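You operate a simulated robot arm through the tools that you are given. There is no shell and no other tool. Be economical: measure what you need, move in short steps, check, and stop when the job is done.

You are at the controls of a simulated robot arm. One attempt, no reset.

## Task
Charge the two controllers in the dock and switch the strip on.
Fine: green in place 1, blue in place 2, grips to the room; pull the GAME plug while the strip is off and stand it on the cabinet top.

The check looks at the end state, three seconds after you hand in, the way a careful person would. Anything else that was tipped, shoved, dropped, spilled or broken makes it a failure.

## Robot
A 7-joint arm with a two-finger parallel gripper, fixed in place. Base frame: the origin is at the foot of the arm, x ahead of it, y to its left, z up. Readings come in m, degrees, newtons and seconds.
With the tool pointing down near the work surface it reaches from about 0.14 to 0.66 m from the base axis. Its first joint turns from -66.0 to 66.0 degrees. Payload 2.4 kg.
Tool frame: the origin (TCP) lies between the finger pads and is the grasp point; the fingertips stand 0.03 m ahead of it; z points along the fingers, y is the line along which they close. Largest opening 0.094 m; finger width 0.028, thickness 0.01; the body of the gripper, 0.05 by 0.096 m, starts 0.055 m behind the TCP.
Orientation is told as [roll, pitch, yaw] about the base's x, y, z axes, in that order, counted from this pose: with the fingers straight down and closing along the base's y, the tool's x points along the base's -x, its y along +y and its z along -z.

## Interface
- The arm moves only by the tool step_arm. Its argument "increments" is a list of rows, each a list of 7 numbers: the turn, a rotation vector about the tool's x, y, z in degrees, then the shift along the tool's x, y, z in m, then the gripper command, from -1 (fully open) to 1 (shut), values between in proportion. In form: [[ax, ay, az, x, y, z, claw], ...]. A call has 1 to 12 rows; each row shifts and turns the commanded pose from where the row before left it, along the tool's axes as they then stand. Rows are played at 5 a second. More than 0.05 m and 8.6 degrees between two rows, or a gripper value outside its range, and nothing of the call is played. Where a pose cannot be reached the arm comes as near as it can. A force on the tool above 90 N (or 10 N above the force at the start of the call, whichever is more), or a blocked arm, ends the call early, and 0.2 s more pass. The fingers move at their own pace (about 0.153 m/s each) and stop on an object; they squeeze with about 30 N. The grip force told is the motor's: it shows also when the fingers shut on nothing. Time passes only in rows, and 0.2 s behind the last, so rows that do not move let the fingers close. The reply holds the time, the measured pose of the TCP, the force on the tool along the base axes, the opening and the grip force, in the units named above and with some noise, and new pictures: "pictures" is both (left out), scene, wrist or none.
- Cameras (640 x 400 px; columns grow to the right, rows downward): "scene" is fixed at [0.0503, 0.4943, 1.4246]; the picture's right is [-0.71, -0.71, 0.00], its down [-0.46, 0.46, -0.76] and it looks along [0.54, -0.54, -0.65] (base axes); focal length 340 px, centre (320, 200). "wrist" rides on the gripper at [-0.037, 0, -0.058] in the tool frame; the picture's right is [0.00, -1.00, 0.00], its down [0.97, 0.00, -0.24] and it looks along [0.24, 0.00, 0.97] (tool axes); focal length 218 px, centre (320, 200). There is no depth. A picture from a camera that has moved, and an enlarged one, comes with that camera's place and axes in the base frame and with its lens. The place of the scene camera against the robot may be out by one fixed shift of up to 0.025 m in any direction.
- inspect(camera, box): a new picture of the part [left, top, right, bottom] of that camera's present view, enlarged. No time passes.
- sign_off(): hands the job in; it is judged then, once.

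Work in short steps. Places have to be worked out from the pictures, the camera data and where the tool is seen: move nearer, look again, correct. Check each grasp and each placing, and mend what went wrong. You have 120 turns and 150 pictures in all, those below and enlarged ones among them. Open the gripper and draw the arm clear of the work before you hand the job in, unless the task says otherwise; then end with one line.

The tools are called after ">>>" as a command line: name --pt "numbers of a row" for each row, then --argument value for the rest, lists and objects as JSON in quotes. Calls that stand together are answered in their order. step_arm: Moves the arm, as the interface text tells. Its arguments: {"type":"object","properties":{"increments":{"type":"array"},"pictures":{"type":"string","enum":["both","scene","wrist","none"]}},"required":["increments"]} The other tools are called the same way: inspect (camera, box) takes an enlarged picture of a part of a camera's view; sign_off () hands the job in.

At the start:

```text
time: 0.0
ee_pos: [0.372, -0.0888, 1.0712]
orientation: [0.0, 0.0, 0.0]
contact_force: [0.2, -0.5, 0.8]
gripper_width: 0.0941
grasp_force: 0.0
```

scene: 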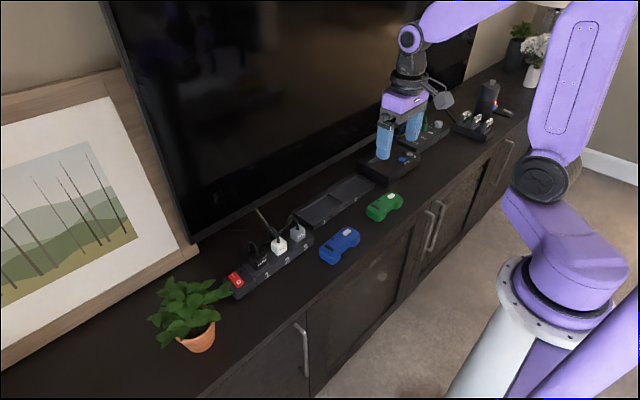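
wrist: 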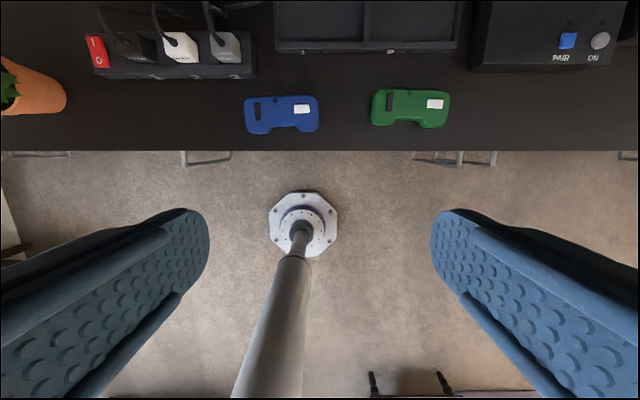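

I'll start by enlarging the strip, the dock and the controllers, to read labels and layout.

>>> inspect --camera "scene" --box '[210, 190, 330, 310]'

>>> inspect --camera "scene" --box '[280, 140, 440, 260]'

>>> inspect --camera "wrist" --box '[60, 0, 280, 140]'

>>> inspect --camera "wrist" --box '[230, 0, 480, 150]'

```text
3.33 times, centred on (270, 250) of scene
camera zoom: at [0.0503, 0.4943, 1.4246], right [-0.71, -0.71, 0.0], down [-0.46, 0.46, -0.76], along [0.54, -0.54, -0.65], focal length 1134 px, centre (487, 33)
```

zoom: 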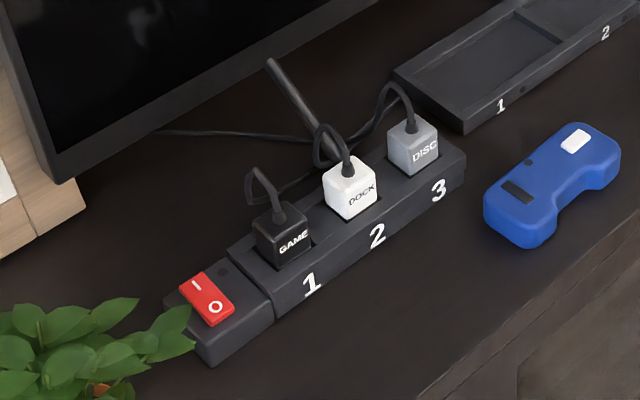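

```text
3.33 times, centred on (360, 200) of scene
camera zoom: at [0.0503, 0.4943, 1.4246], right [-0.71, -0.71, 0.0], down [-0.46, 0.46, -0.76], along [0.54, -0.54, -0.65], focal length 1134 px, centre (187, 200)
```

zoom: 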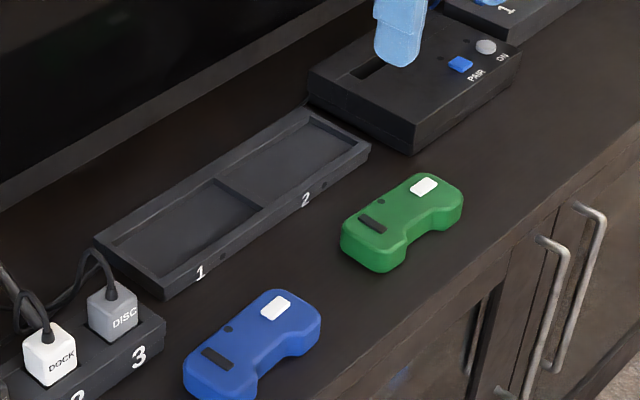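

```text
2.86 times, centred on (170, 70) of wrist
camera zoom: at [0.4103, -0.09, 1.1298], right [0.0, -1.0, 0.0], down [-0.97, 0.0, 0.24], along [-0.24, 0.0, -0.97], focal length 624 px, centre (749, 571)
```

zoom: 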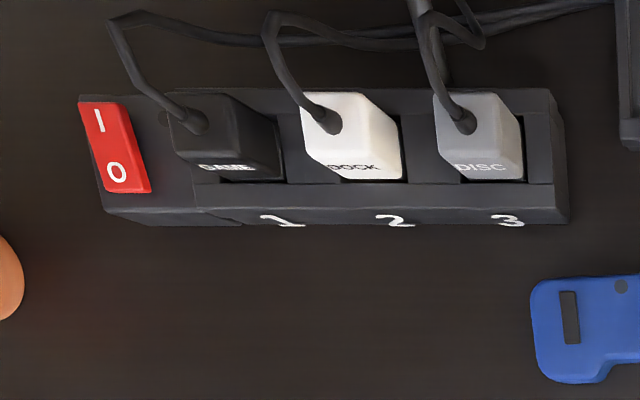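

```text
2.56 times, centred on (355, 75) of wrist
camera zoom: at [0.4103, -0.09, 1.1298], right [0.0, -1.0, 0.0], down [-0.97, 0.0, 0.24], along [-0.24, 0.0, -0.97], focal length 559 px, centre (230, 520)
```

zoom: 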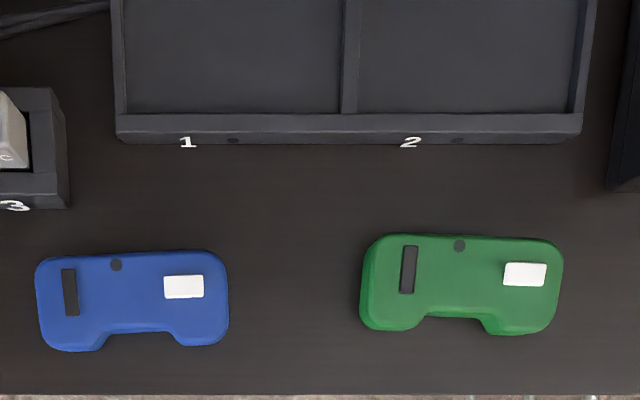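

The grips already face the room (-x side); front edge of the cabinet is at about x=0.40 and the tray's front at about 0.57. I move 0.10 m toward the TV for a better look at the tray, strip and TV clearance.

>>> step_arm --pt "0 0 0 -0.04 0 0 -1" --pt "0 0 0 -0.04 0 0 -1" --pt "0 0 0 -0.03 0 0 -1" --pt "0 0 0 0 0 0 -1"

```text
time: 1.0
ee_pos: [0.484, -0.0888, 1.0715]
orientation: [0.0, 0.1, 0.0]
contact_force: [0.2, 0.8, 0.2]
gripper_width: 0.0942
grasp_force: 0.0
camera wrist: at [0.5209, -0.0893, 1.13], right [0.0, -1.0, 0.0], down [-0.97, 0.0, 0.24], along [-0.24, 0.0, -0.97], focal length 218 px, centre (320, 200)
```

scene: 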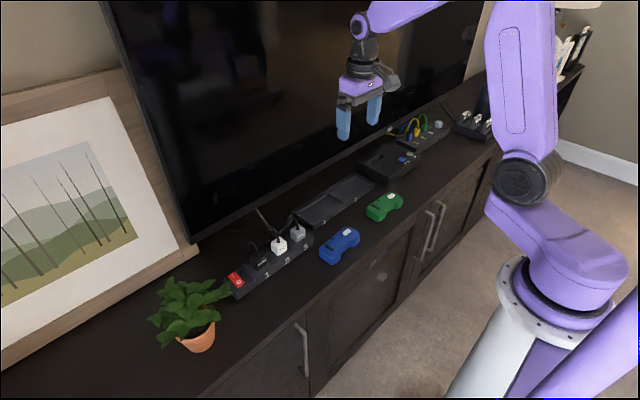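
wrist: 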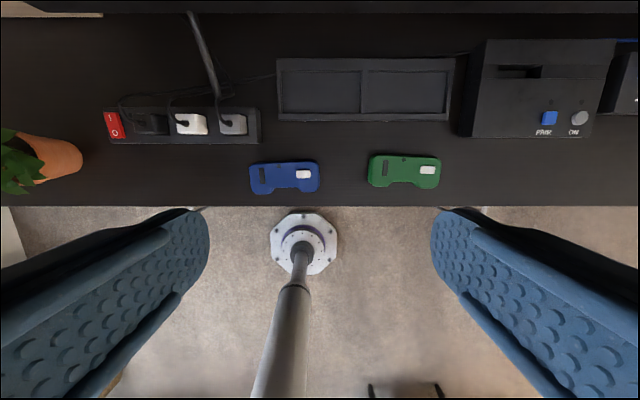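

Dock is roughly x 0.57–0.66, y −0.02…−0.32; strip around x≈0.555 with GAME plug near y≈0.20 and switch near y≈0.26. I enlarge the switch to judge its state, and the dock.

>>> inspect --camera "scene" --box '[220, 230, 290, 305]'

>>> inspect --camera "wrist" --box '[265, 40, 465, 165]'

>>> inspect --camera "wrist" --box '[90, 80, 270, 195]'

>>> inspect --camera "scene" --box '[340, 80, 540, 205]'

```text
5.33 times, centred on (255, 268) of scene
camera zoom: at [0.0503, 0.4943, 1.4246], right [-0.71, -0.71, 0.0], down [-0.46, 0.46, -0.76], along [0.54, -0.54, -0.65], focal length 1814 px, centre (667, -160)
```

zoom: 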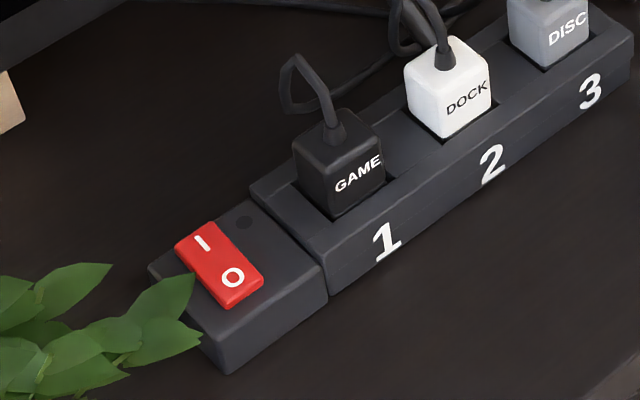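

```text
3.20 times, centred on (365, 102) of wrist
camera zoom: at [0.5209, -0.0893, 1.13], right [0.0, -1.0, 0.0], down [-0.97, 0.0, 0.24], along [-0.24, 0.0, -0.97], focal length 698 px, centre (176, 512)
```

zoom: 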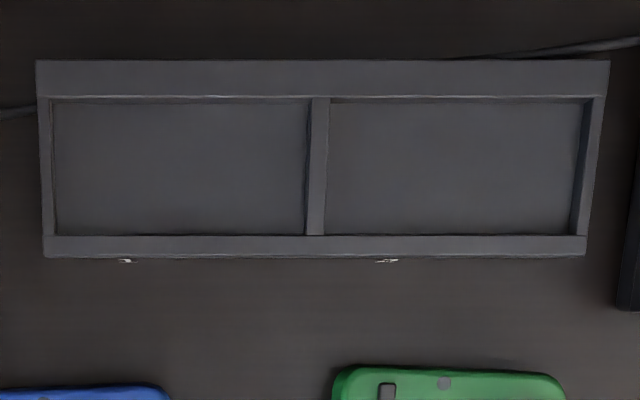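

```text
3.48 times, centred on (180, 138) of wrist
camera zoom: at [0.5209, -0.0893, 1.13], right [0.0, -1.0, 0.0], down [-0.97, 0.0, 0.24], along [-0.24, 0.0, -0.97], focal length 759 px, centre (807, 417)
```

zoom: 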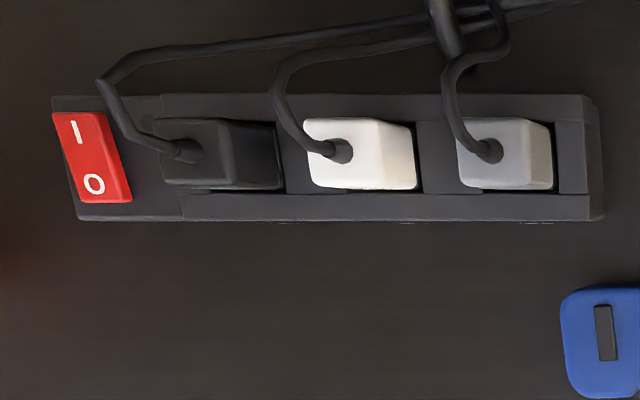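

```text
3.20 times, centred on (440, 142) of scene
camera zoom: at [0.0503, 0.4943, 1.4246], right [-0.71, -0.71, 0.0], down [-0.46, 0.46, -0.76], along [0.54, -0.54, -0.65], focal length 1088 px, centre (-64, 384)
```

zoom: 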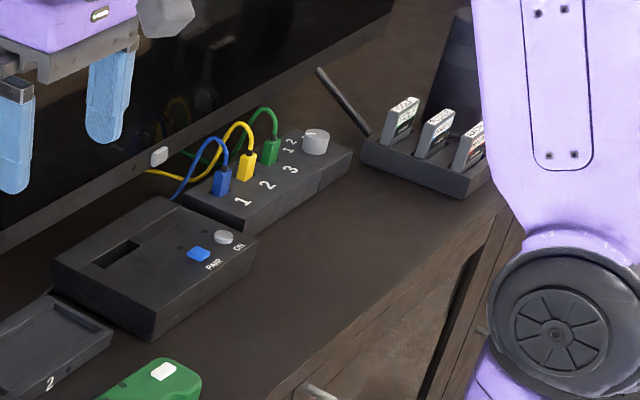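

Lamp by the rocker is dark, which suggests off, but I want to see the rocker tilt and plug up close. Moving above the strip at height ~0.95.

>>> step_arm --pt "0 0 0 -0.01 0.0413 0.017 -1" --pt "0 0 0 -0.01 0.0413 0.017 -1" --pt "0 0 0 -0.01 0.0413 0.017 -1" --pt "0 0 0 -0.01 0.0413 0.017 -1" --pt "0 0 0 -0.01 0.0413 0.017 -1" --pt "0 0 0 -0.01 0.0413 0.017 -1" --pt "0 0 0 -0.01 0.0413 0.017 -1" --pt "0 0 0 0 0 0 -1"

```text
time: 2.8
ee_pos: [0.5529, 0.1999, 0.952]
orientation: [-0.1, 0.1, -0.1]
contact_force: [0.3, 0.3, 0.3]
gripper_width: 0.0939
grasp_force: 0.0
camera wrist: at [0.5904, 0.1994, 1.0096], right [0.0, -1.0, 0.0], down [-0.97, 0.0, 0.24], along [-0.24, 0.0, -0.97], focal length 218 px, centre (320, 200)
```

scene: 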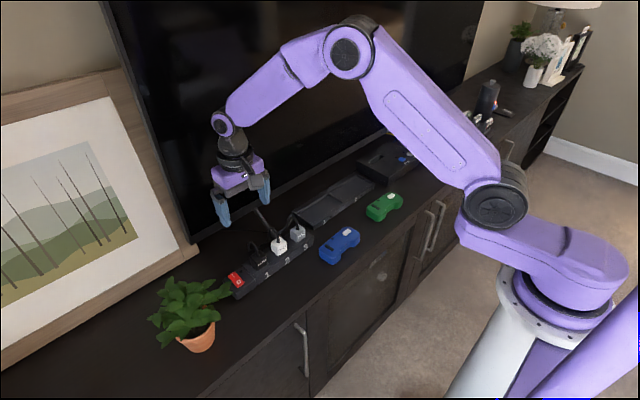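
wrist: 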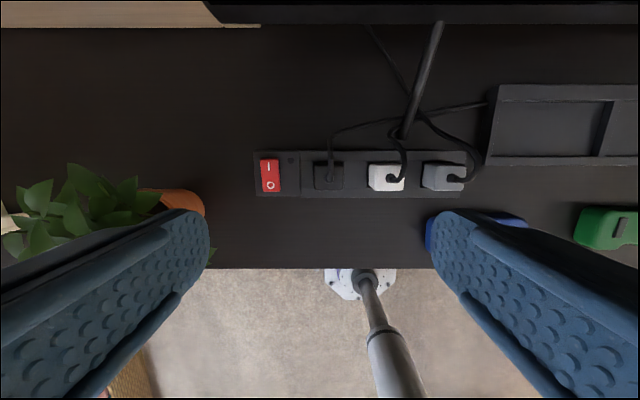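

I'm above the strip; GAME plug ≈ (0.558, 0.19), rocker ≈ (0.556, 0.261) with I at the back. Enlarging both.

>>> inspect --camera "wrist" --box '[240, 120, 360, 210]'

>>> inspect --camera "scene" --box '[215, 255, 265, 305]'

```text
4.44 times, centred on (300, 165) of wrist
camera zoom: at [0.5904, 0.1994, 1.0096], right [0.0, -1.0, 0.0], down [-0.97, 0.0, 0.24], along [-0.24, 0.0, -0.97], focal length 970 px, centre (409, 356)
```

zoom: 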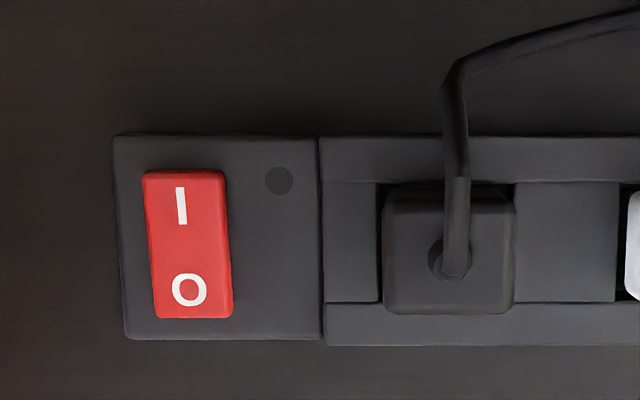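

```text
8.00 times, centred on (240, 280) of scene
camera zoom: at [0.0502, 0.4943, 1.4246], right [-0.71, -0.71, 0.0], down [-0.46, 0.46, -0.76], along [0.54, -0.54, -0.65], focal length 2721 px, centre (960, -440)
```

zoom: 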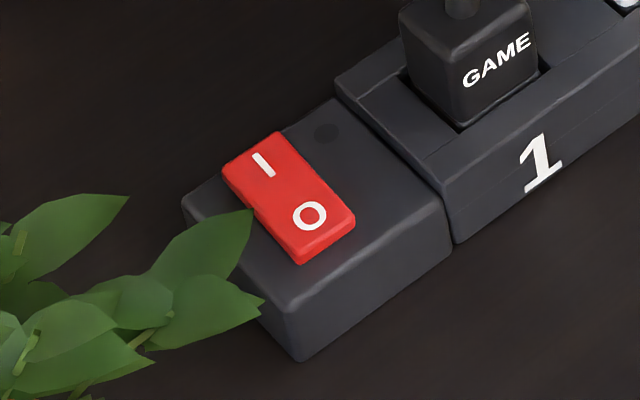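

Rocker seems off (I end looks slightly proud, lamp dark), but I'll confirm with a more oblique view. Lowering over the GAME plug with a narrower opening.

>>> step_arm --pt "0 0 0 -0.002 -0.004 0.037 -0.28" --pt "0 0 0 -0.002 -0.004 0.037 -0.28" --pt "0 0 0 -0.001 -0.002 0.037 -0.28" --pt "0 0 0 0 0 0 -0.28"

>>> inspect --camera "wrist" --box '[180, 80, 380, 205]'

```text
time: 3.8
ee_pos: [0.558, 0.1902, 0.8434]
orientation: [0.1, 0.0, -0.1]
contact_force: [0.1, 0.7, -0.1]
gripper_width: 0.0601
grasp_force: 0.0
camera wrist: at [0.5952, 0.1897, 0.9007], right [0.0, -1.0, 0.0], down [-0.97, 0.0, 0.24], along [-0.24, 0.0, -0.97], focal length 218 px, centre (320, 200)
```

scene: 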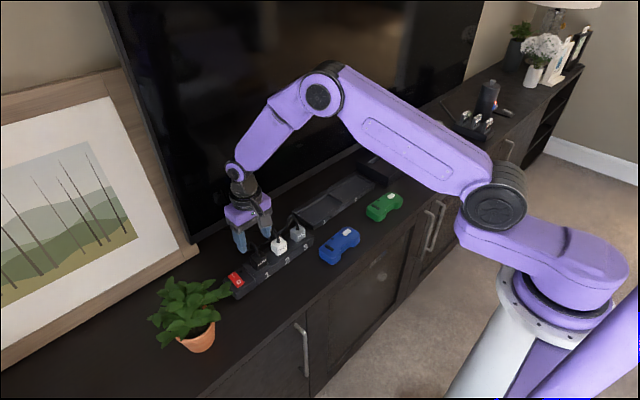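
wrist: 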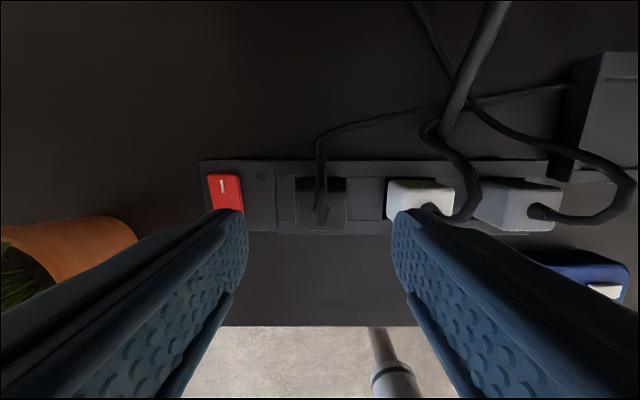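

```text
3.20 times, centred on (280, 142) of wrist
camera zoom: at [0.5952, 0.1897, 0.9007], right [0.0, -1.0, 0.0], down [-0.97, 0.0, 0.24], along [-0.24, 0.0, -0.97], focal length 698 px, centre (448, 384)
```

zoom: 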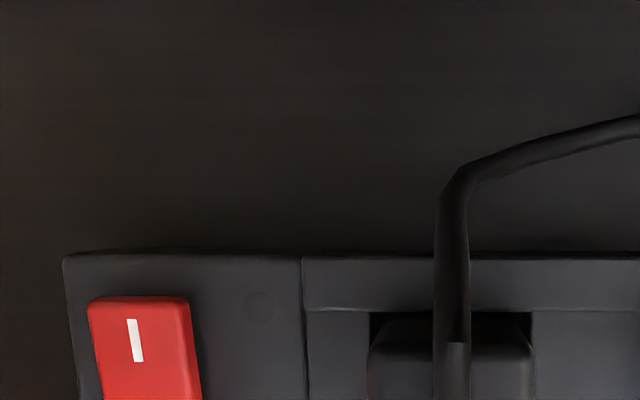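

Still not conclusive since the finger hides the O end. I'll back off sideways and tilt the camera ~32° to view the rocker obliquely.

>>> step_arm --pt "0 0 0 0.01 -0.03 -0.03 -1" --pt "-8 0 0 0.015 -0.035 -0.01 -1" --pt "-8 0 0 0.015 -0.035 0 -1" --pt "-8 0 0 0 0 0 -1" --pt "-8 0 0 0 0 0 -1" --pt "0 0 0 0 0 0 -1" --pictures "wrist"

>>> inspect --camera "wrist" --box '[170, 90, 370, 215]'

```text
time: 5.2
ee_pos: [0.5182, 0.0899, 0.8765]
orientation: [32.1, -0.1, -0.2]
contact_force: [0.3, -0.2, -0.1]
gripper_width: 0.0941
grasp_force: 0.0
camera wrist: at [0.5551, 0.0589, 0.9262], right [0.0, -0.85, -0.53], down [-0.97, -0.13, 0.2], along [-0.24, 0.52, -0.82], focal length 218 px, centre (320, 200)
```

wrist: 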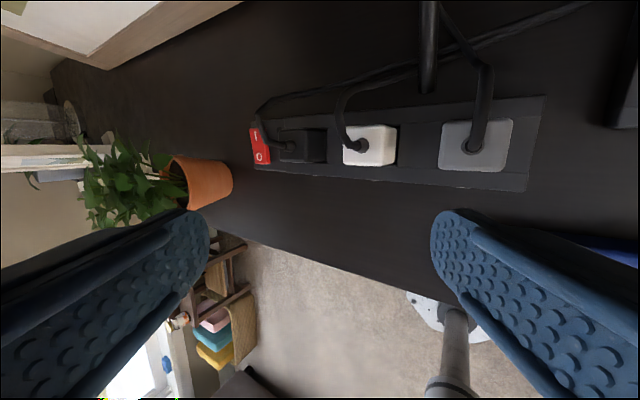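

```text
3.20 times, centred on (270, 152) of wrist
camera zoom: at [0.5551, 0.0589, 0.9262], right [0.0, -0.85, -0.53], down [-0.97, -0.13, 0.2], along [-0.24, 0.52, -0.82], focal length 698 px, centre (480, 352)
```

zoom: 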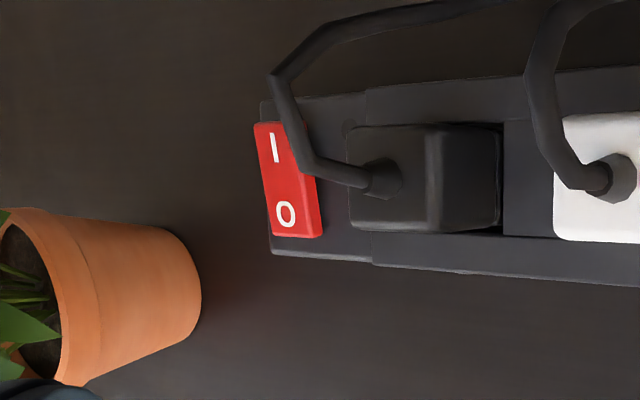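

The I end overhangs the housing edge while the O end sits in: I is raised, so the strip is off. Plug top is at z≈0.768, centre ≈ (0.557, 0.189). Straightening up and going above it at z≈0.84.

>>> step_arm --pt "8 0 0 0 0 0 -1" --pt "8 0 0 0 0 0 -0.11" --pt "8 0 0 0 0 0 -0.11" --pt "8 0 0 0 0 0 -0.11" --pt "0 0 0 -0.013 0.033 0.0 -0.11" --pt "0 0 0 -0.013 0.033 0.0 -0.11" --pt "0 0 0 -0.013 0.033 0.02 -0.11" --pt "0 0 0 0 0 0.015 -0.11" --pt "0 0 0 0 0 0 -0.11" --pictures "wrist"

```text
time: 7.2
ee_pos: [0.5568, 0.1898, 0.8424]
orientation: [0.0, -0.1, 0.0]
contact_force: [-0.3, -0.2, 0.1]
gripper_width: 0.0523
grasp_force: 0.0
camera wrist: at [0.5943, 0.1886, 0.9006], right [0.0, -1.0, 0.0], down [-0.97, 0.0, 0.24], along [-0.24, 0.0, -0.97], focal length 218 px, centre (320, 200)
```

wrist: 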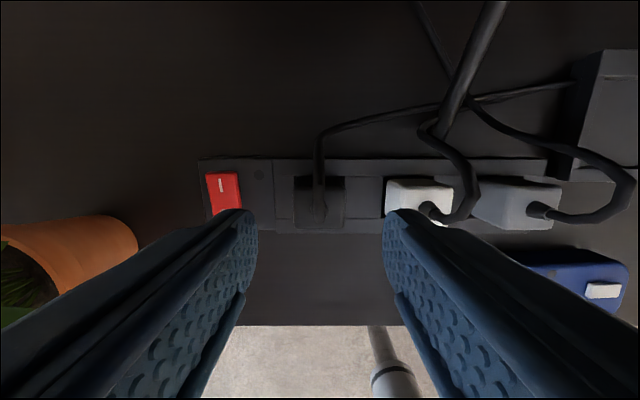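

Centred in y; white plug edge is ~5 mm clear of the right finger, so I narrow slightly and descend to z≈0.778 slowly, then look.

>>> step_arm --pt "0 0 0 0 0 0.02 0.02" --pt "0 0 0 0 0 0.02 0.02" --pt "0 0 0 0 0 0.015 0.02" --pt "0 0 0 0 0 0.009 0.02" --pt "0 0 0 0 0 0 0.02"

>>> inspect --camera "scene" --box '[210, 190, 330, 310]'

```text
time: 8.4
ee_pos: [0.5579, 0.1901, 0.7782]
orientation: [0.0, -0.1, 0.1]
contact_force: [-0.2, -0.3, -0.7]
gripper_width: 0.0464
grasp_force: 0.0
camera wrist: at [0.5946, 0.1884, 0.8365], right [0.0, -1.0, 0.0], down [-0.97, 0.0, 0.24], along [-0.24, 0.0, -0.97], focal length 218 px, centre (320, 200)
```

scene: 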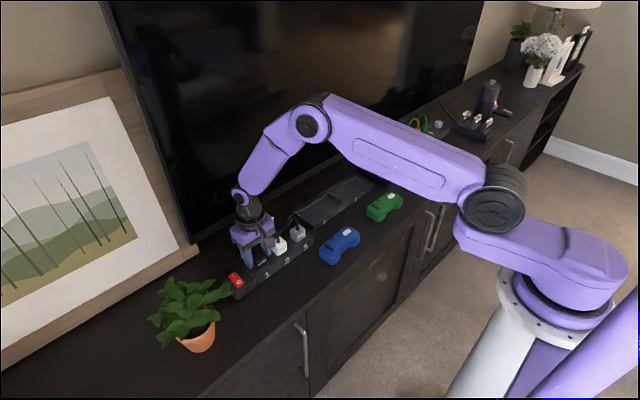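
wrist: 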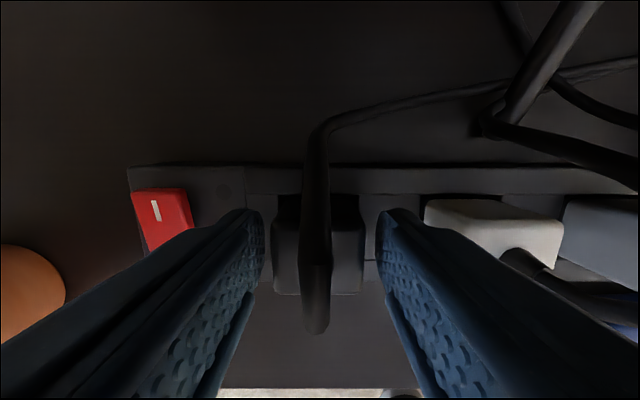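

```text
3.33 times, centred on (270, 250) of scene
camera zoom: at [0.0503, 0.4943, 1.4246], right [-0.71, -0.71, 0.0], down [-0.46, 0.46, -0.76], along [0.54, -0.54, -0.65], focal length 1134 px, centre (487, 33)
```

zoom: 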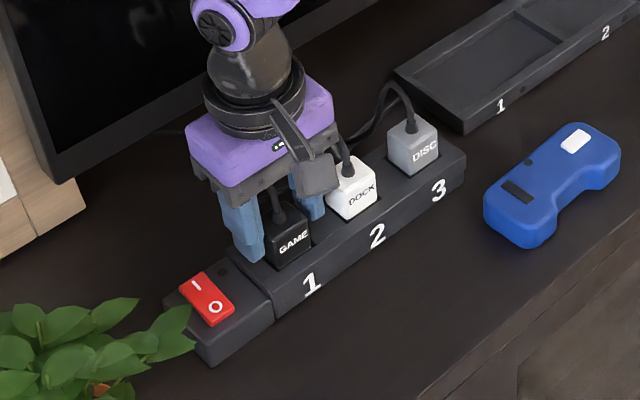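

Fingers straddle the GAME plug cleanly, 8 mm each side. Closing, then lifting 6 cm slowly.

>>> step_arm --pt "0 0 0 0 0 0 1" --pt "0 0 0 0 0 0 1" --pt "0 0 0 0 0 0 1" --pictures "none"

>>> step_arm --pt "0 0 0 0 0 -0.01 1" --pt "0 0 0 0 0 -0.015 1" --pt "0 0 0 0 0 -0.02 1" --pt "0 0 0 0 0 -0.02 1" --pt "0 0 0 0 0 0 1"

```text
time: 9.2
ee_pos: [0.5573, 0.1898, 0.7789]
orientation: [0.0, 0.0, 0.1]
contact_force: [-0.7, -0.3, 0.5]
gripper_width: 0.0329
grasp_force: 29.8
```

```text
time: 10.4
ee_pos: [0.5576, 0.1903, 0.8432]
orientation: [-0.1, 0.0, 0.0]
contact_force: [-0.2, -0.6, -1.2]
gripper_width: 0.0328
grasp_force: 30.0
camera wrist: at [0.5946, 0.1886, 0.9013], right [0.0, -1.0, 0.0], down [-0.97, 0.0, 0.24], along [-0.24, 0.0, -0.97], focal length 218 px, centre (320, 200)
```

scene: 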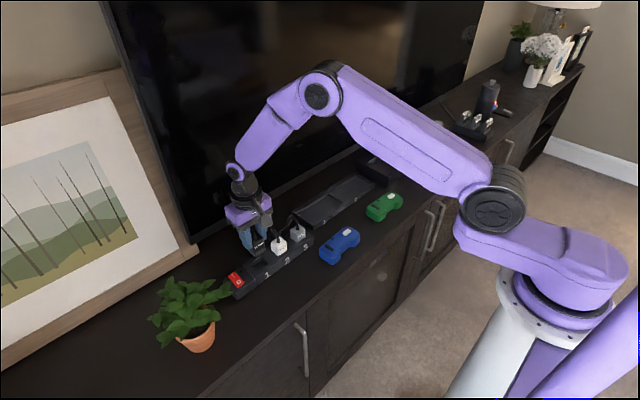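
wrist: 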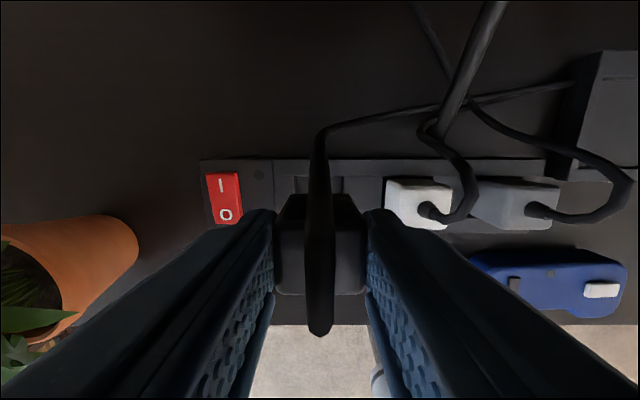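

The plug is out (socket 1 is empty, grip 0.033). I carry it to the clear patch in front of the strip, about (0.467, 0.155), and look.

>>> step_arm --pt "0 0 0 0.03 -0.012 0 1" --pt "0 0 0 0.03 -0.012 0 1" --pt "0 0 0 0.03 -0.011 0 1" --pt "0 0 0 0 0 0.03 1" --pt "0 0 0 0 0 0.025 1" --pt "0 0 0 0 0 0 1"

>>> inspect --camera "scene" --box '[230, 200, 350, 320]'

```text
time: 11.8
ee_pos: [0.4668, 0.1544, 0.7876]
orientation: [0.0, 0.0, 0.0]
contact_force: [-0.8, 0.9, -0.6]
gripper_width: 0.0328
grasp_force: 30.4
camera wrist: at [0.5044, 0.1538, 0.8453], right [0.0, -1.0, 0.0], down [-0.97, 0.0, 0.24], along [-0.24, 0.0, -0.97], focal length 218 px, centre (320, 200)
```

scene: 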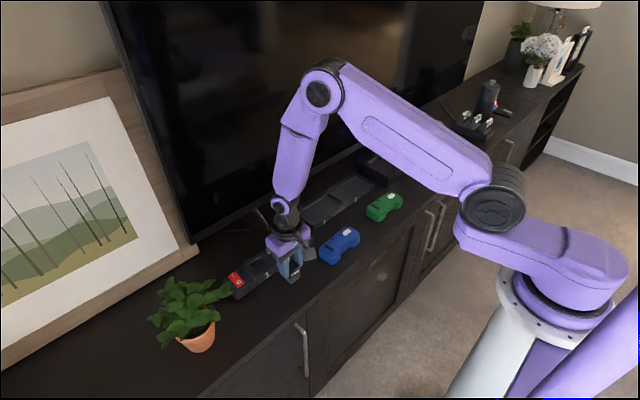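
wrist: 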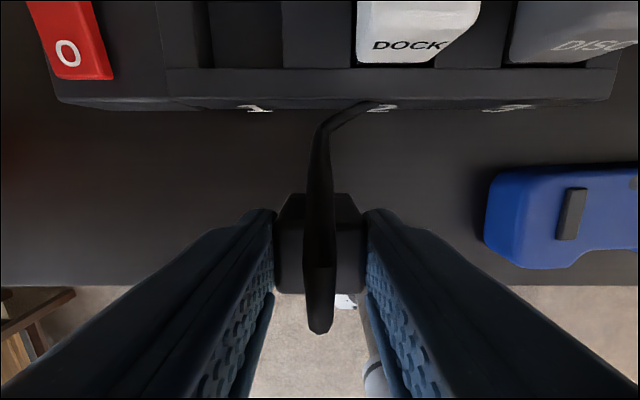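

```text
3.33 times, centred on (290, 260) of scene
camera zoom: at [0.0503, 0.4943, 1.4246], right [-0.71, -0.71, 0.0], down [-0.46, 0.46, -0.76], along [0.54, -0.54, -0.65], focal length 1134 px, centre (420, 0)
```

zoom: 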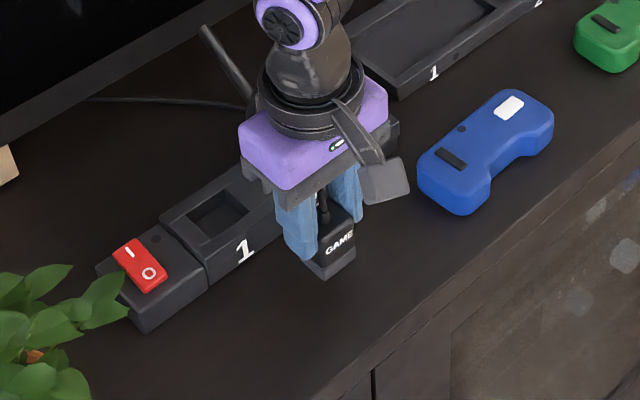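

The plug hangs upright with a flat base a few cm above the surface. Lowering in 4 mm steps until contact shows.

>>> step_arm --pt "0 0 0 0 0 0.006 1" --pt "0 0 0 0 0 0.005 1" --pt "0 0 0 0 0 0.004 1" --pt "0 0 0 0 0 0.003 1" --pt "0 0 0 0 0 0.003 1" --pt "0 0 0 0 0 0.003 1" --pt "0 0 0 0 0 0.003 1" --pt "0 0 0 0 0 0 1"

>>> inspect --camera "scene" --box '[270, 240, 330, 300]'

```text
time: 13.6
ee_pos: [0.4676, 0.1549, 0.7614]
orientation: [0.1, 0.0, 0.0]
contact_force: [0.3, -0.5, -0.2]
gripper_width: 0.0331
grasp_force: 30.6
camera wrist: at [0.5046, 0.1536, 0.819], right [0.0, -1.0, 0.0], down [-0.97, 0.0, 0.24], along [-0.24, 0.0, -0.97], focal length 218 px, centre (320, 200)
```

scene: 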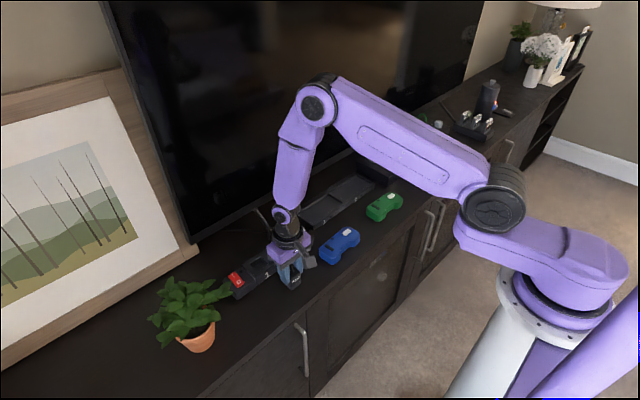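
wrist: 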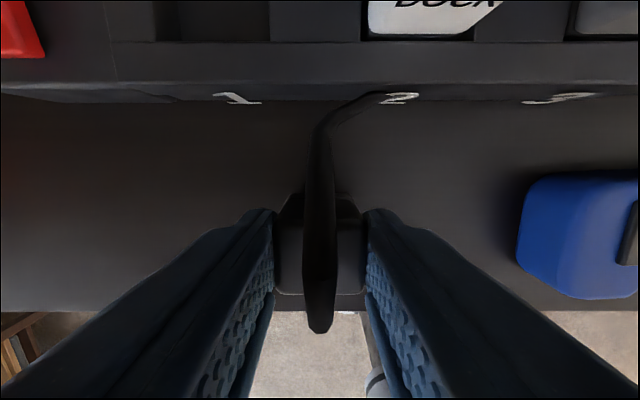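

```text
6.67 times, centred on (300, 270) of scene
camera zoom: at [0.0503, 0.4943, 1.4246], right [-0.71, -0.71, 0.0], down [-0.46, 0.46, -0.76], along [0.54, -0.54, -0.65], focal length 2268 px, centre (453, -267)
```

zoom: 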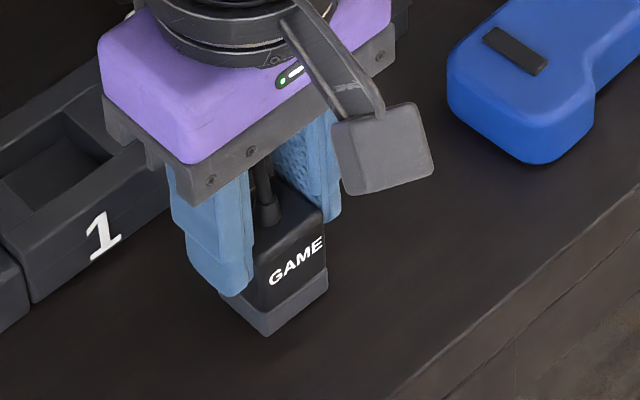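

No contact yet (tips at z≈0.731). Continuing down in small steps.

>>> step_arm --pt "0 0 0 0 0 0.003 1" --pt "0 0 0 0 0 0.003 1" --pt "0 0 0 0 0 0.002 1" --pt "0 0 0 0 0 0.002 1" --pt "0 0 0 0 0 0.002 1" --pt "0 0 0 0 0 0.002 1" --pt "0 0 0 0 0 0.002 1" --pt "0 0 0 0 0 0 1"

>>> inspect --camera "scene" --box '[270, 240, 330, 300]'

```text
time: 15.0
ee_pos: [0.4679, 0.1541, 0.7519]
orientation: [0.0, 0.0, 0.0]
contact_force: [-6.8, -3.1, 23.4]
gripper_width: 0.0335
grasp_force: 30.2
stopped in row 7: the force on the tool passed its limit (the readings are from after the stop); the commanded pose is now the measured one
camera wrist: at [0.5059, 0.1538, 0.8103], right [0.0, -1.0, 0.0], down [-0.97, 0.0, 0.24], along [-0.24, 0.0, -0.97], focal length 218 px, centre (320, 200)
```

scene: 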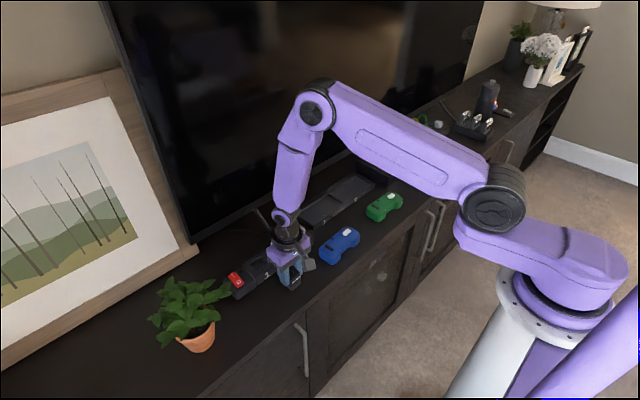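
wrist: 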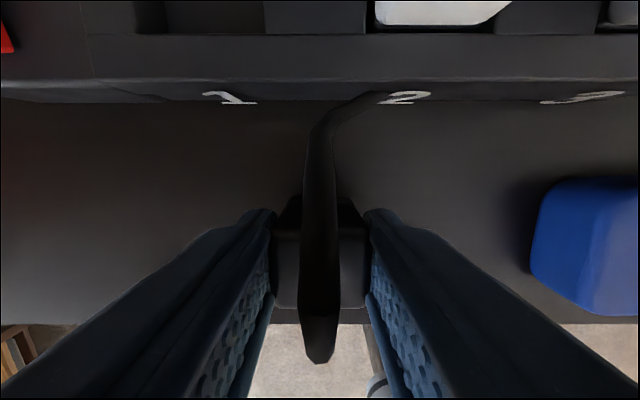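

```text
6.67 times, centred on (300, 270) of scene
camera zoom: at [0.0497, 0.4941, 1.4247], right [-0.71, -0.71, 0.0], down [-0.46, 0.46, -0.76], along [0.54, -0.54, -0.65], focal length 2268 px, centre (453, -267)
```

zoom: 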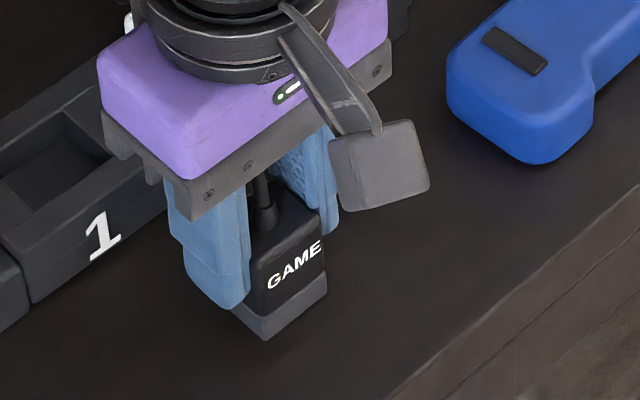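

Contact at 23 N: the plug base is on the surface. Easing up 1 mm and opening to release.

>>> step_arm --pt "0 0 0 0 0 -0.001 1" --pt "0 0 0 0 0 0 0.1" --pt "0 0 0 0 0 0 -0.2" --pt "0 0 0 0 0 0 -0.2" --pt "0 0 0 0 0 -0.02 -0.2" --pt "0 0 0 0 0 -0.03 -0.2" --pt "0 0 0 0 0 -0.04 -0.2" --pt "0 0 0 0 0 0 -0.2"

>>> inspect --camera "scene" --box '[260, 230, 340, 310]'

```text
time: 16.8
ee_pos: [0.4684, 0.1539, 0.8413]
orientation: [0.1, -0.2, -0.1]
contact_force: [-0.4, -0.4, 0.0]
gripper_width: 0.0564
grasp_force: 0.0
camera wrist: at [0.5056, 0.1533, 0.9006], right [0.0, -1.0, 0.0], down [-0.97, 0.0, 0.24], along [-0.24, 0.0, -0.97], focal length 218 px, centre (320, 200)
```

scene: 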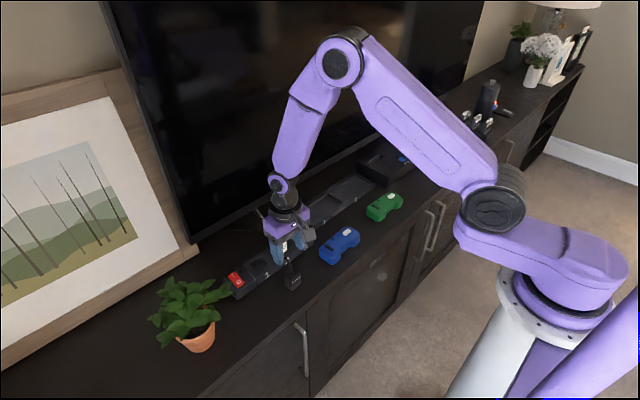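
wrist: 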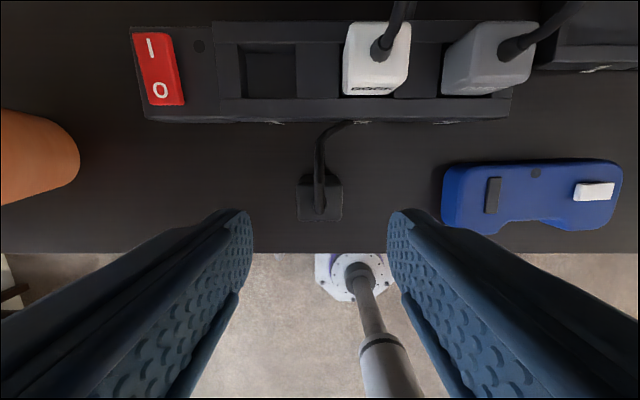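

```text
5.00 times, centred on (300, 270) of scene
camera zoom: at [0.0503, 0.4943, 1.4246], right [-0.71, -0.71, 0.0], down [-0.46, 0.46, -0.76], along [0.54, -0.54, -0.65], focal length 1701 px, centre (420, -150)
```

zoom: 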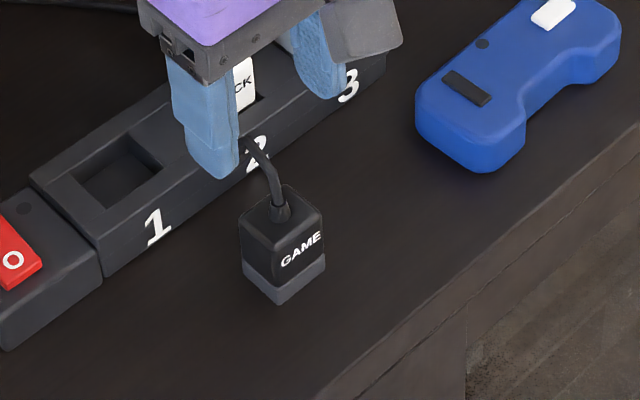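

The GAME plug stands upright on the cabinet, strip still off. Now turning the tool by -90° yaw so the fingers close along x for the controllers.

>>> step_arm --pt "0 0 8.18 0 0 -0.01 -1" --pt "0 0 8.18 0 0 -0.01 -1" --pt "0 0 8.18 0 0 0 -1" --pt "0 0 8.18 0 0 0 -1" --pt "0 0 8.18 0 0 0 -1" --pt "0 0 8.18 0 0 0 -1" --pt "0 0 8.18 0 0 0 -1" --pt "0 0 8.18 0 0 0 -1" --pt "0 0 8.18 0 0 0 -1" --pt "0 0 8.18 0 0 0 -1" --pt "0 0 8.2 0 0 0 -1" --pt "0 0 0 0 0 0 -1" --pictures "none"

>>> step_arm --pt "0 0 0 -0.045 0 0 -1" --pt "0 0 0 -0.045 0 0 -1" --pt "0 0 0 -0.045 0 0 -1" --pt "0 0 0 -0.045 0 0 -1" --pt "0 0 0 -0.045 0 0 -1" --pt "0 0 0 -0.045 0 0 -1" --pt "0 0 0 -0.045 0 0 -1" --pt "0 0 0 -0.045 0 0 -1" --pt "0 0 0 0 0 0 -1"

```text
time: 19.4
ee_pos: [0.469, 0.154, 0.8616]
orientation: [0.2, 0.1, -90.1]
contact_force: [-0.1, 0.1, -0.2]
gripper_width: 0.0941
grasp_force: 0.0
```

```text
time: 21.4
ee_pos: [0.4682, -0.2068, 0.8616]
orientation: [0.2, 0.2, -90.0]
contact_force: [-0.8, -0.8, -0.4]
gripper_width: 0.0941
grasp_force: 0.1
camera wrist: at [0.4687, -0.2442, 0.9193], right [-1.0, 0.0, 0.0], down [0.0, 0.97, 0.24], along [0.0, 0.24, -0.97], focal length 218 px, centre (320, 200)
```

scene: 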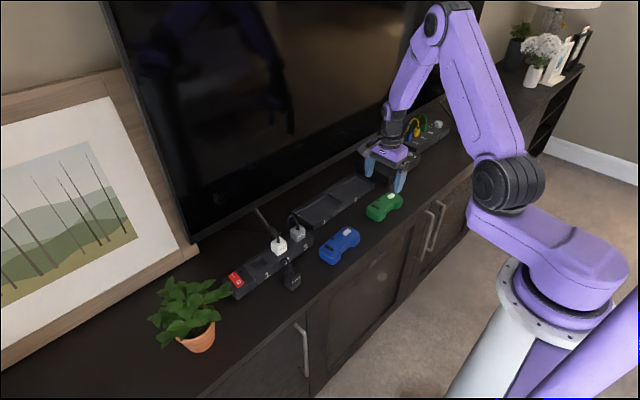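
wrist: 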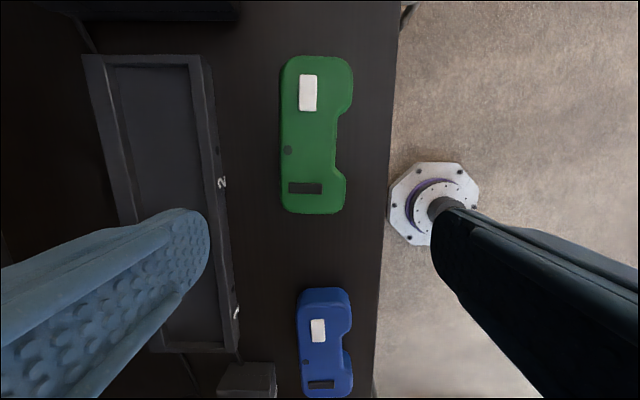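

Clear view: green centre ≈ (0.478, -0.2475), waist 0.047 m wide, turned about -3.3°, top z≈0.73. Aligning and going down to z≈0.79 for a check.

>>> step_arm --pt "0 0 0 -0.0405 0.0098 0 -1" --pt "0 0 3.3 0 0 0.02 -1" --pt "0 0 0 0 0 0.025 -1" --pt "0 0 0 0 0 0.025 -1" --pt "0 0 0 0 0 0 -1"

>>> inspect --camera "scene" --box '[340, 150, 440, 230]'

```text
time: 22.6
ee_pos: [0.478, -0.2452, 0.7913]
orientation: [0.3, 0.1, -93.4]
contact_force: [-0.4, 0.2, -0.6]
gripper_width: 0.094
grasp_force: 0.0
camera wrist: at [0.4767, -0.2834, 0.8497], right [-1.0, 0.06, 0.0], down [0.06, 0.97, 0.24], along [0.02, 0.24, -0.97], focal length 218 px, centre (320, 200)
```

scene: 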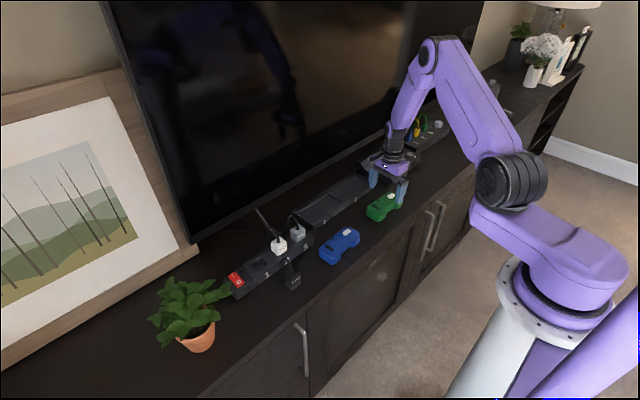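
wrist: 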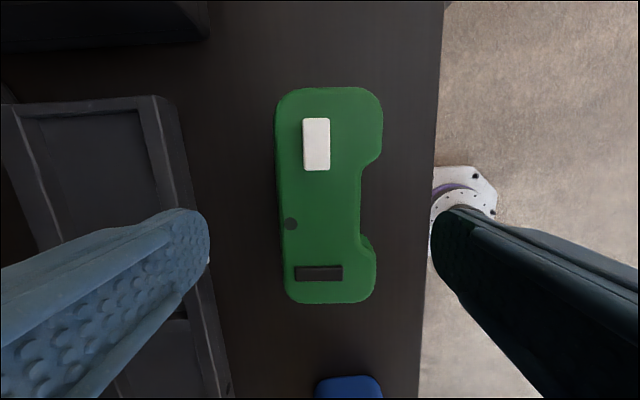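

```text
5.00 times, centred on (390, 190) of scene
camera zoom: at [0.0503, 0.4943, 1.4246], right [-0.71, -0.71, 0.0], down [-0.46, 0.46, -0.76], along [0.54, -0.54, -0.65], focal length 1701 px, centre (-30, 250)
```

zoom: 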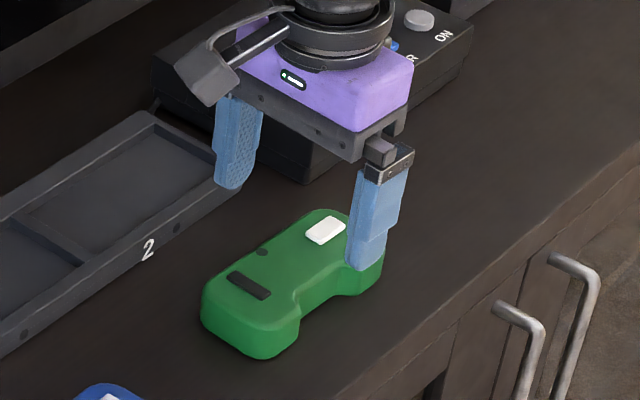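

Alignment in yaw matches; the waist centre is at y≈-0.250, so I shift 5 mm and lower to TCP z≈0.748 (12 mm of overlap), then close.

>>> step_arm --pt "0 0 0 -0.005 0.001 0.013 -1" --pt "0 0 0 0 0 0.015 -1" --pt "0 0 0 0 0 0.015 -1" --pt "0 0 0 0 0 0 -0.4" --pt "0 0 0 0 0 0 1" --pt "0 0 0 0 0 0 1" --pt "0 0 0 0 0 0 1"

>>> inspect --camera "scene" --box '[340, 150, 440, 230]'

```text
time: 24.2
ee_pos: [0.4801, -0.2495, 0.7477]
orientation: [0.2, 0.1, -93.3]
contact_force: [-0.7, 0.7, -0.1]
gripper_width: 0.0485
grasp_force: 30.2
camera wrist: at [0.4773, -0.2883, 0.8068], right [-1.0, 0.06, 0.0], down [0.06, 0.97, 0.24], along [0.02, 0.24, -0.97], focal length 218 px, centre (320, 200)
```

scene: 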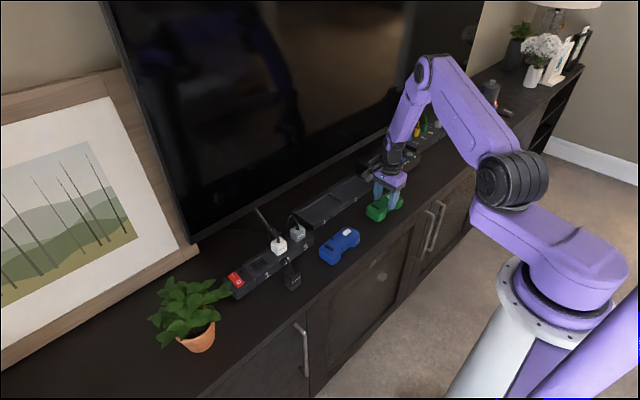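
wrist: 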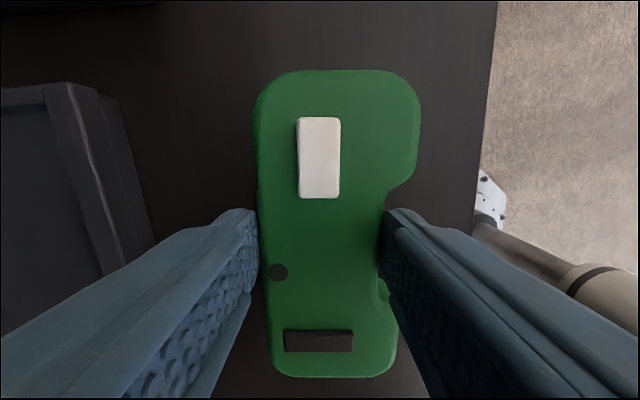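

```text
5.00 times, centred on (390, 190) of scene
camera zoom: at [0.0503, 0.4943, 1.4246], right [-0.71, -0.71, 0.0], down [-0.46, 0.46, -0.76], along [0.54, -0.54, -0.65], focal length 1701 px, centre (-30, 250)
```

zoom: 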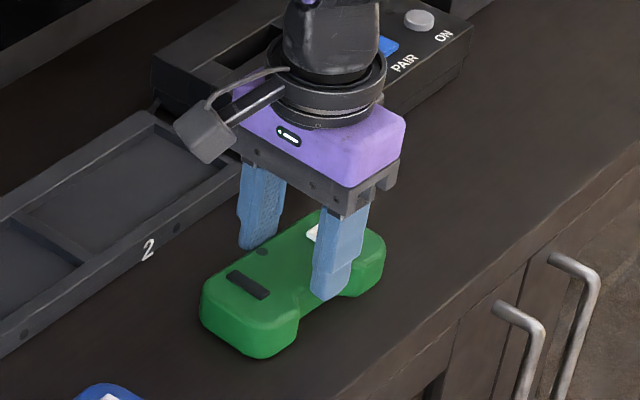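

Grip good (0.0485). In the tool frame the controller's centre is ~5 mm toward the room from the TCP, so the TCP target for place 1 is about (0.618, -0.092). Lifting, squaring up and carrying above place 1.

>>> step_arm --pt "0 0 0 0 0 -0.015 1" --pt "0 0 0 0 0 -0.02 1" --pt "0 0 -3.3 0 0 -0.02 1" --pt "0 0 0 0.0315 0.0276 0 1" --pt "0 0 0 0.0315 0.0276 0 1" --pt "0 0 0 0.0315 0.0276 0 1" --pt "0 0 0 0.0315 0.0276 0 1" --pt "0 0 0 0.0315 0.0276 0 1" --pt "0 0 0 0 0 0 1"

>>> inspect --camera "scene" --box '[280, 140, 400, 240]'

```text
time: 26.2
ee_pos: [0.618, -0.093, 0.8023]
orientation: [0.2, 0.1, -90.1]
contact_force: [0.2, -1.1, -0.8]
gripper_width: 0.0487
grasp_force: 29.2
camera wrist: at [0.618, -0.1309, 0.8617], right [-1.0, 0.0, 0.0], down [0.0, 0.97, 0.24], along [0.0, 0.24, -0.97], focal length 218 px, centre (320, 200)
```

scene: 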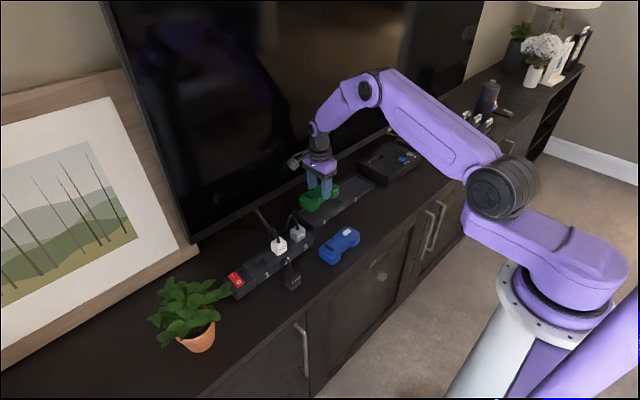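
wrist: 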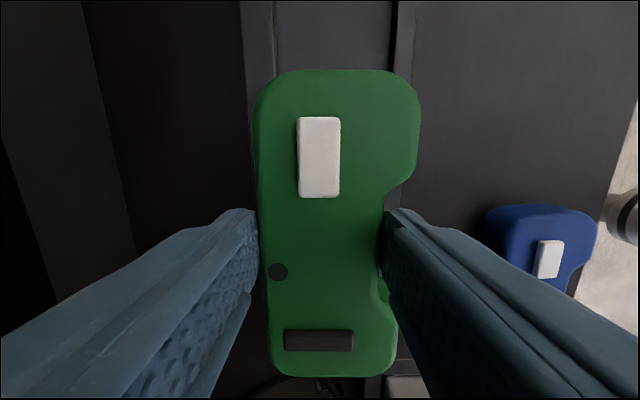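

```text
4.00 times, centred on (340, 190) of scene
camera zoom: at [0.0503, 0.4943, 1.4246], right [-0.71, -0.71, 0.0], down [-0.46, 0.46, -0.76], along [0.54, -0.54, -0.65], focal length 1360 px, centre (240, 240)
```

zoom: 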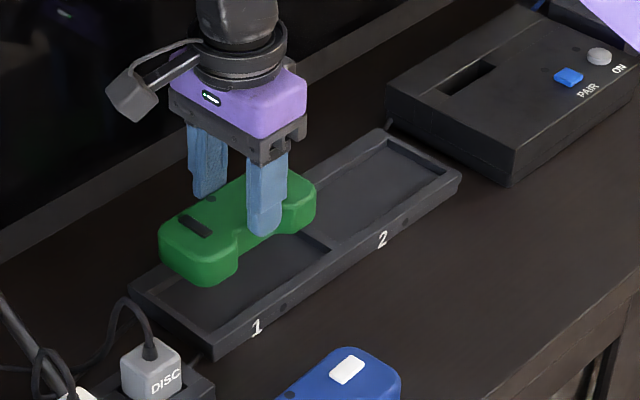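

Rim edges in the wrist view give a recess centre of x≈0.610; the controller is ~2 mm far, y fits. Shifting 2 mm and lowering to TCP z≈0.768 for a check.

>>> step_arm --pt "0 0 0 0 -0.002 0.012 1" --pt "0 0 0 0 0 0.012 1" --pt "0 0 0 0 0 0.01 1" --pt "0 0 0 0 0 0 1" --pictures "wrist"

>>> inspect --camera "scene" --box '[280, 160, 370, 235]'

```text
time: 27.2
ee_pos: [0.6157, -0.0936, 0.7703]
orientation: [0.2, 0.1, -90.0]
contact_force: [-0.1, 0.1, -2.0]
gripper_width: 0.0485
grasp_force: 30.9
camera wrist: at [0.6159, -0.1312, 0.8279], right [-1.0, 0.0, 0.0], down [0.0, 0.97, 0.24], along [0.0, 0.24, -0.97], focal length 218 px, centre (320, 200)
```

wrist: 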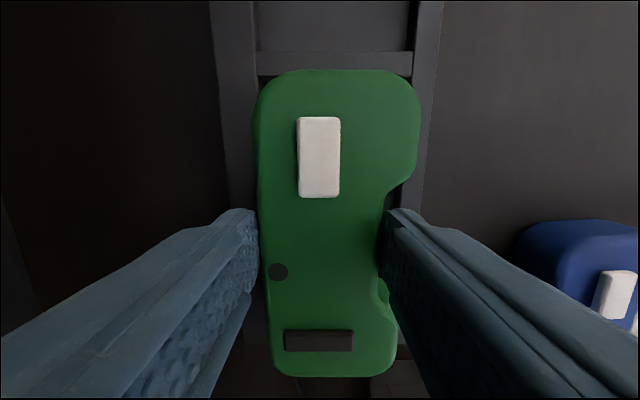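

```text
5.33 times, centred on (325, 198) of scene
camera zoom: at [0.0503, 0.4943, 1.4246], right [-0.71, -0.71, 0.0], down [-0.46, 0.46, -0.76], along [0.54, -0.54, -0.65], focal length 1814 px, centre (293, 213)
```

zoom: 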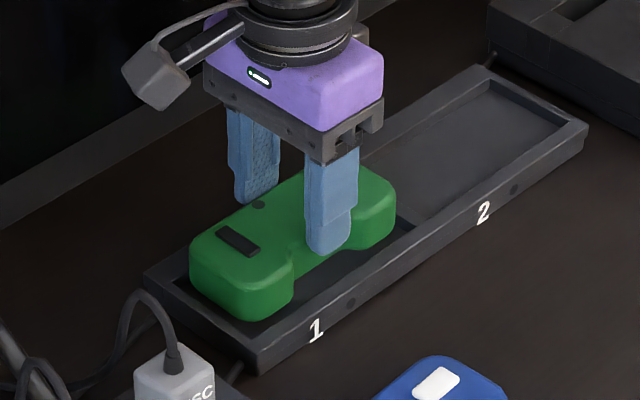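

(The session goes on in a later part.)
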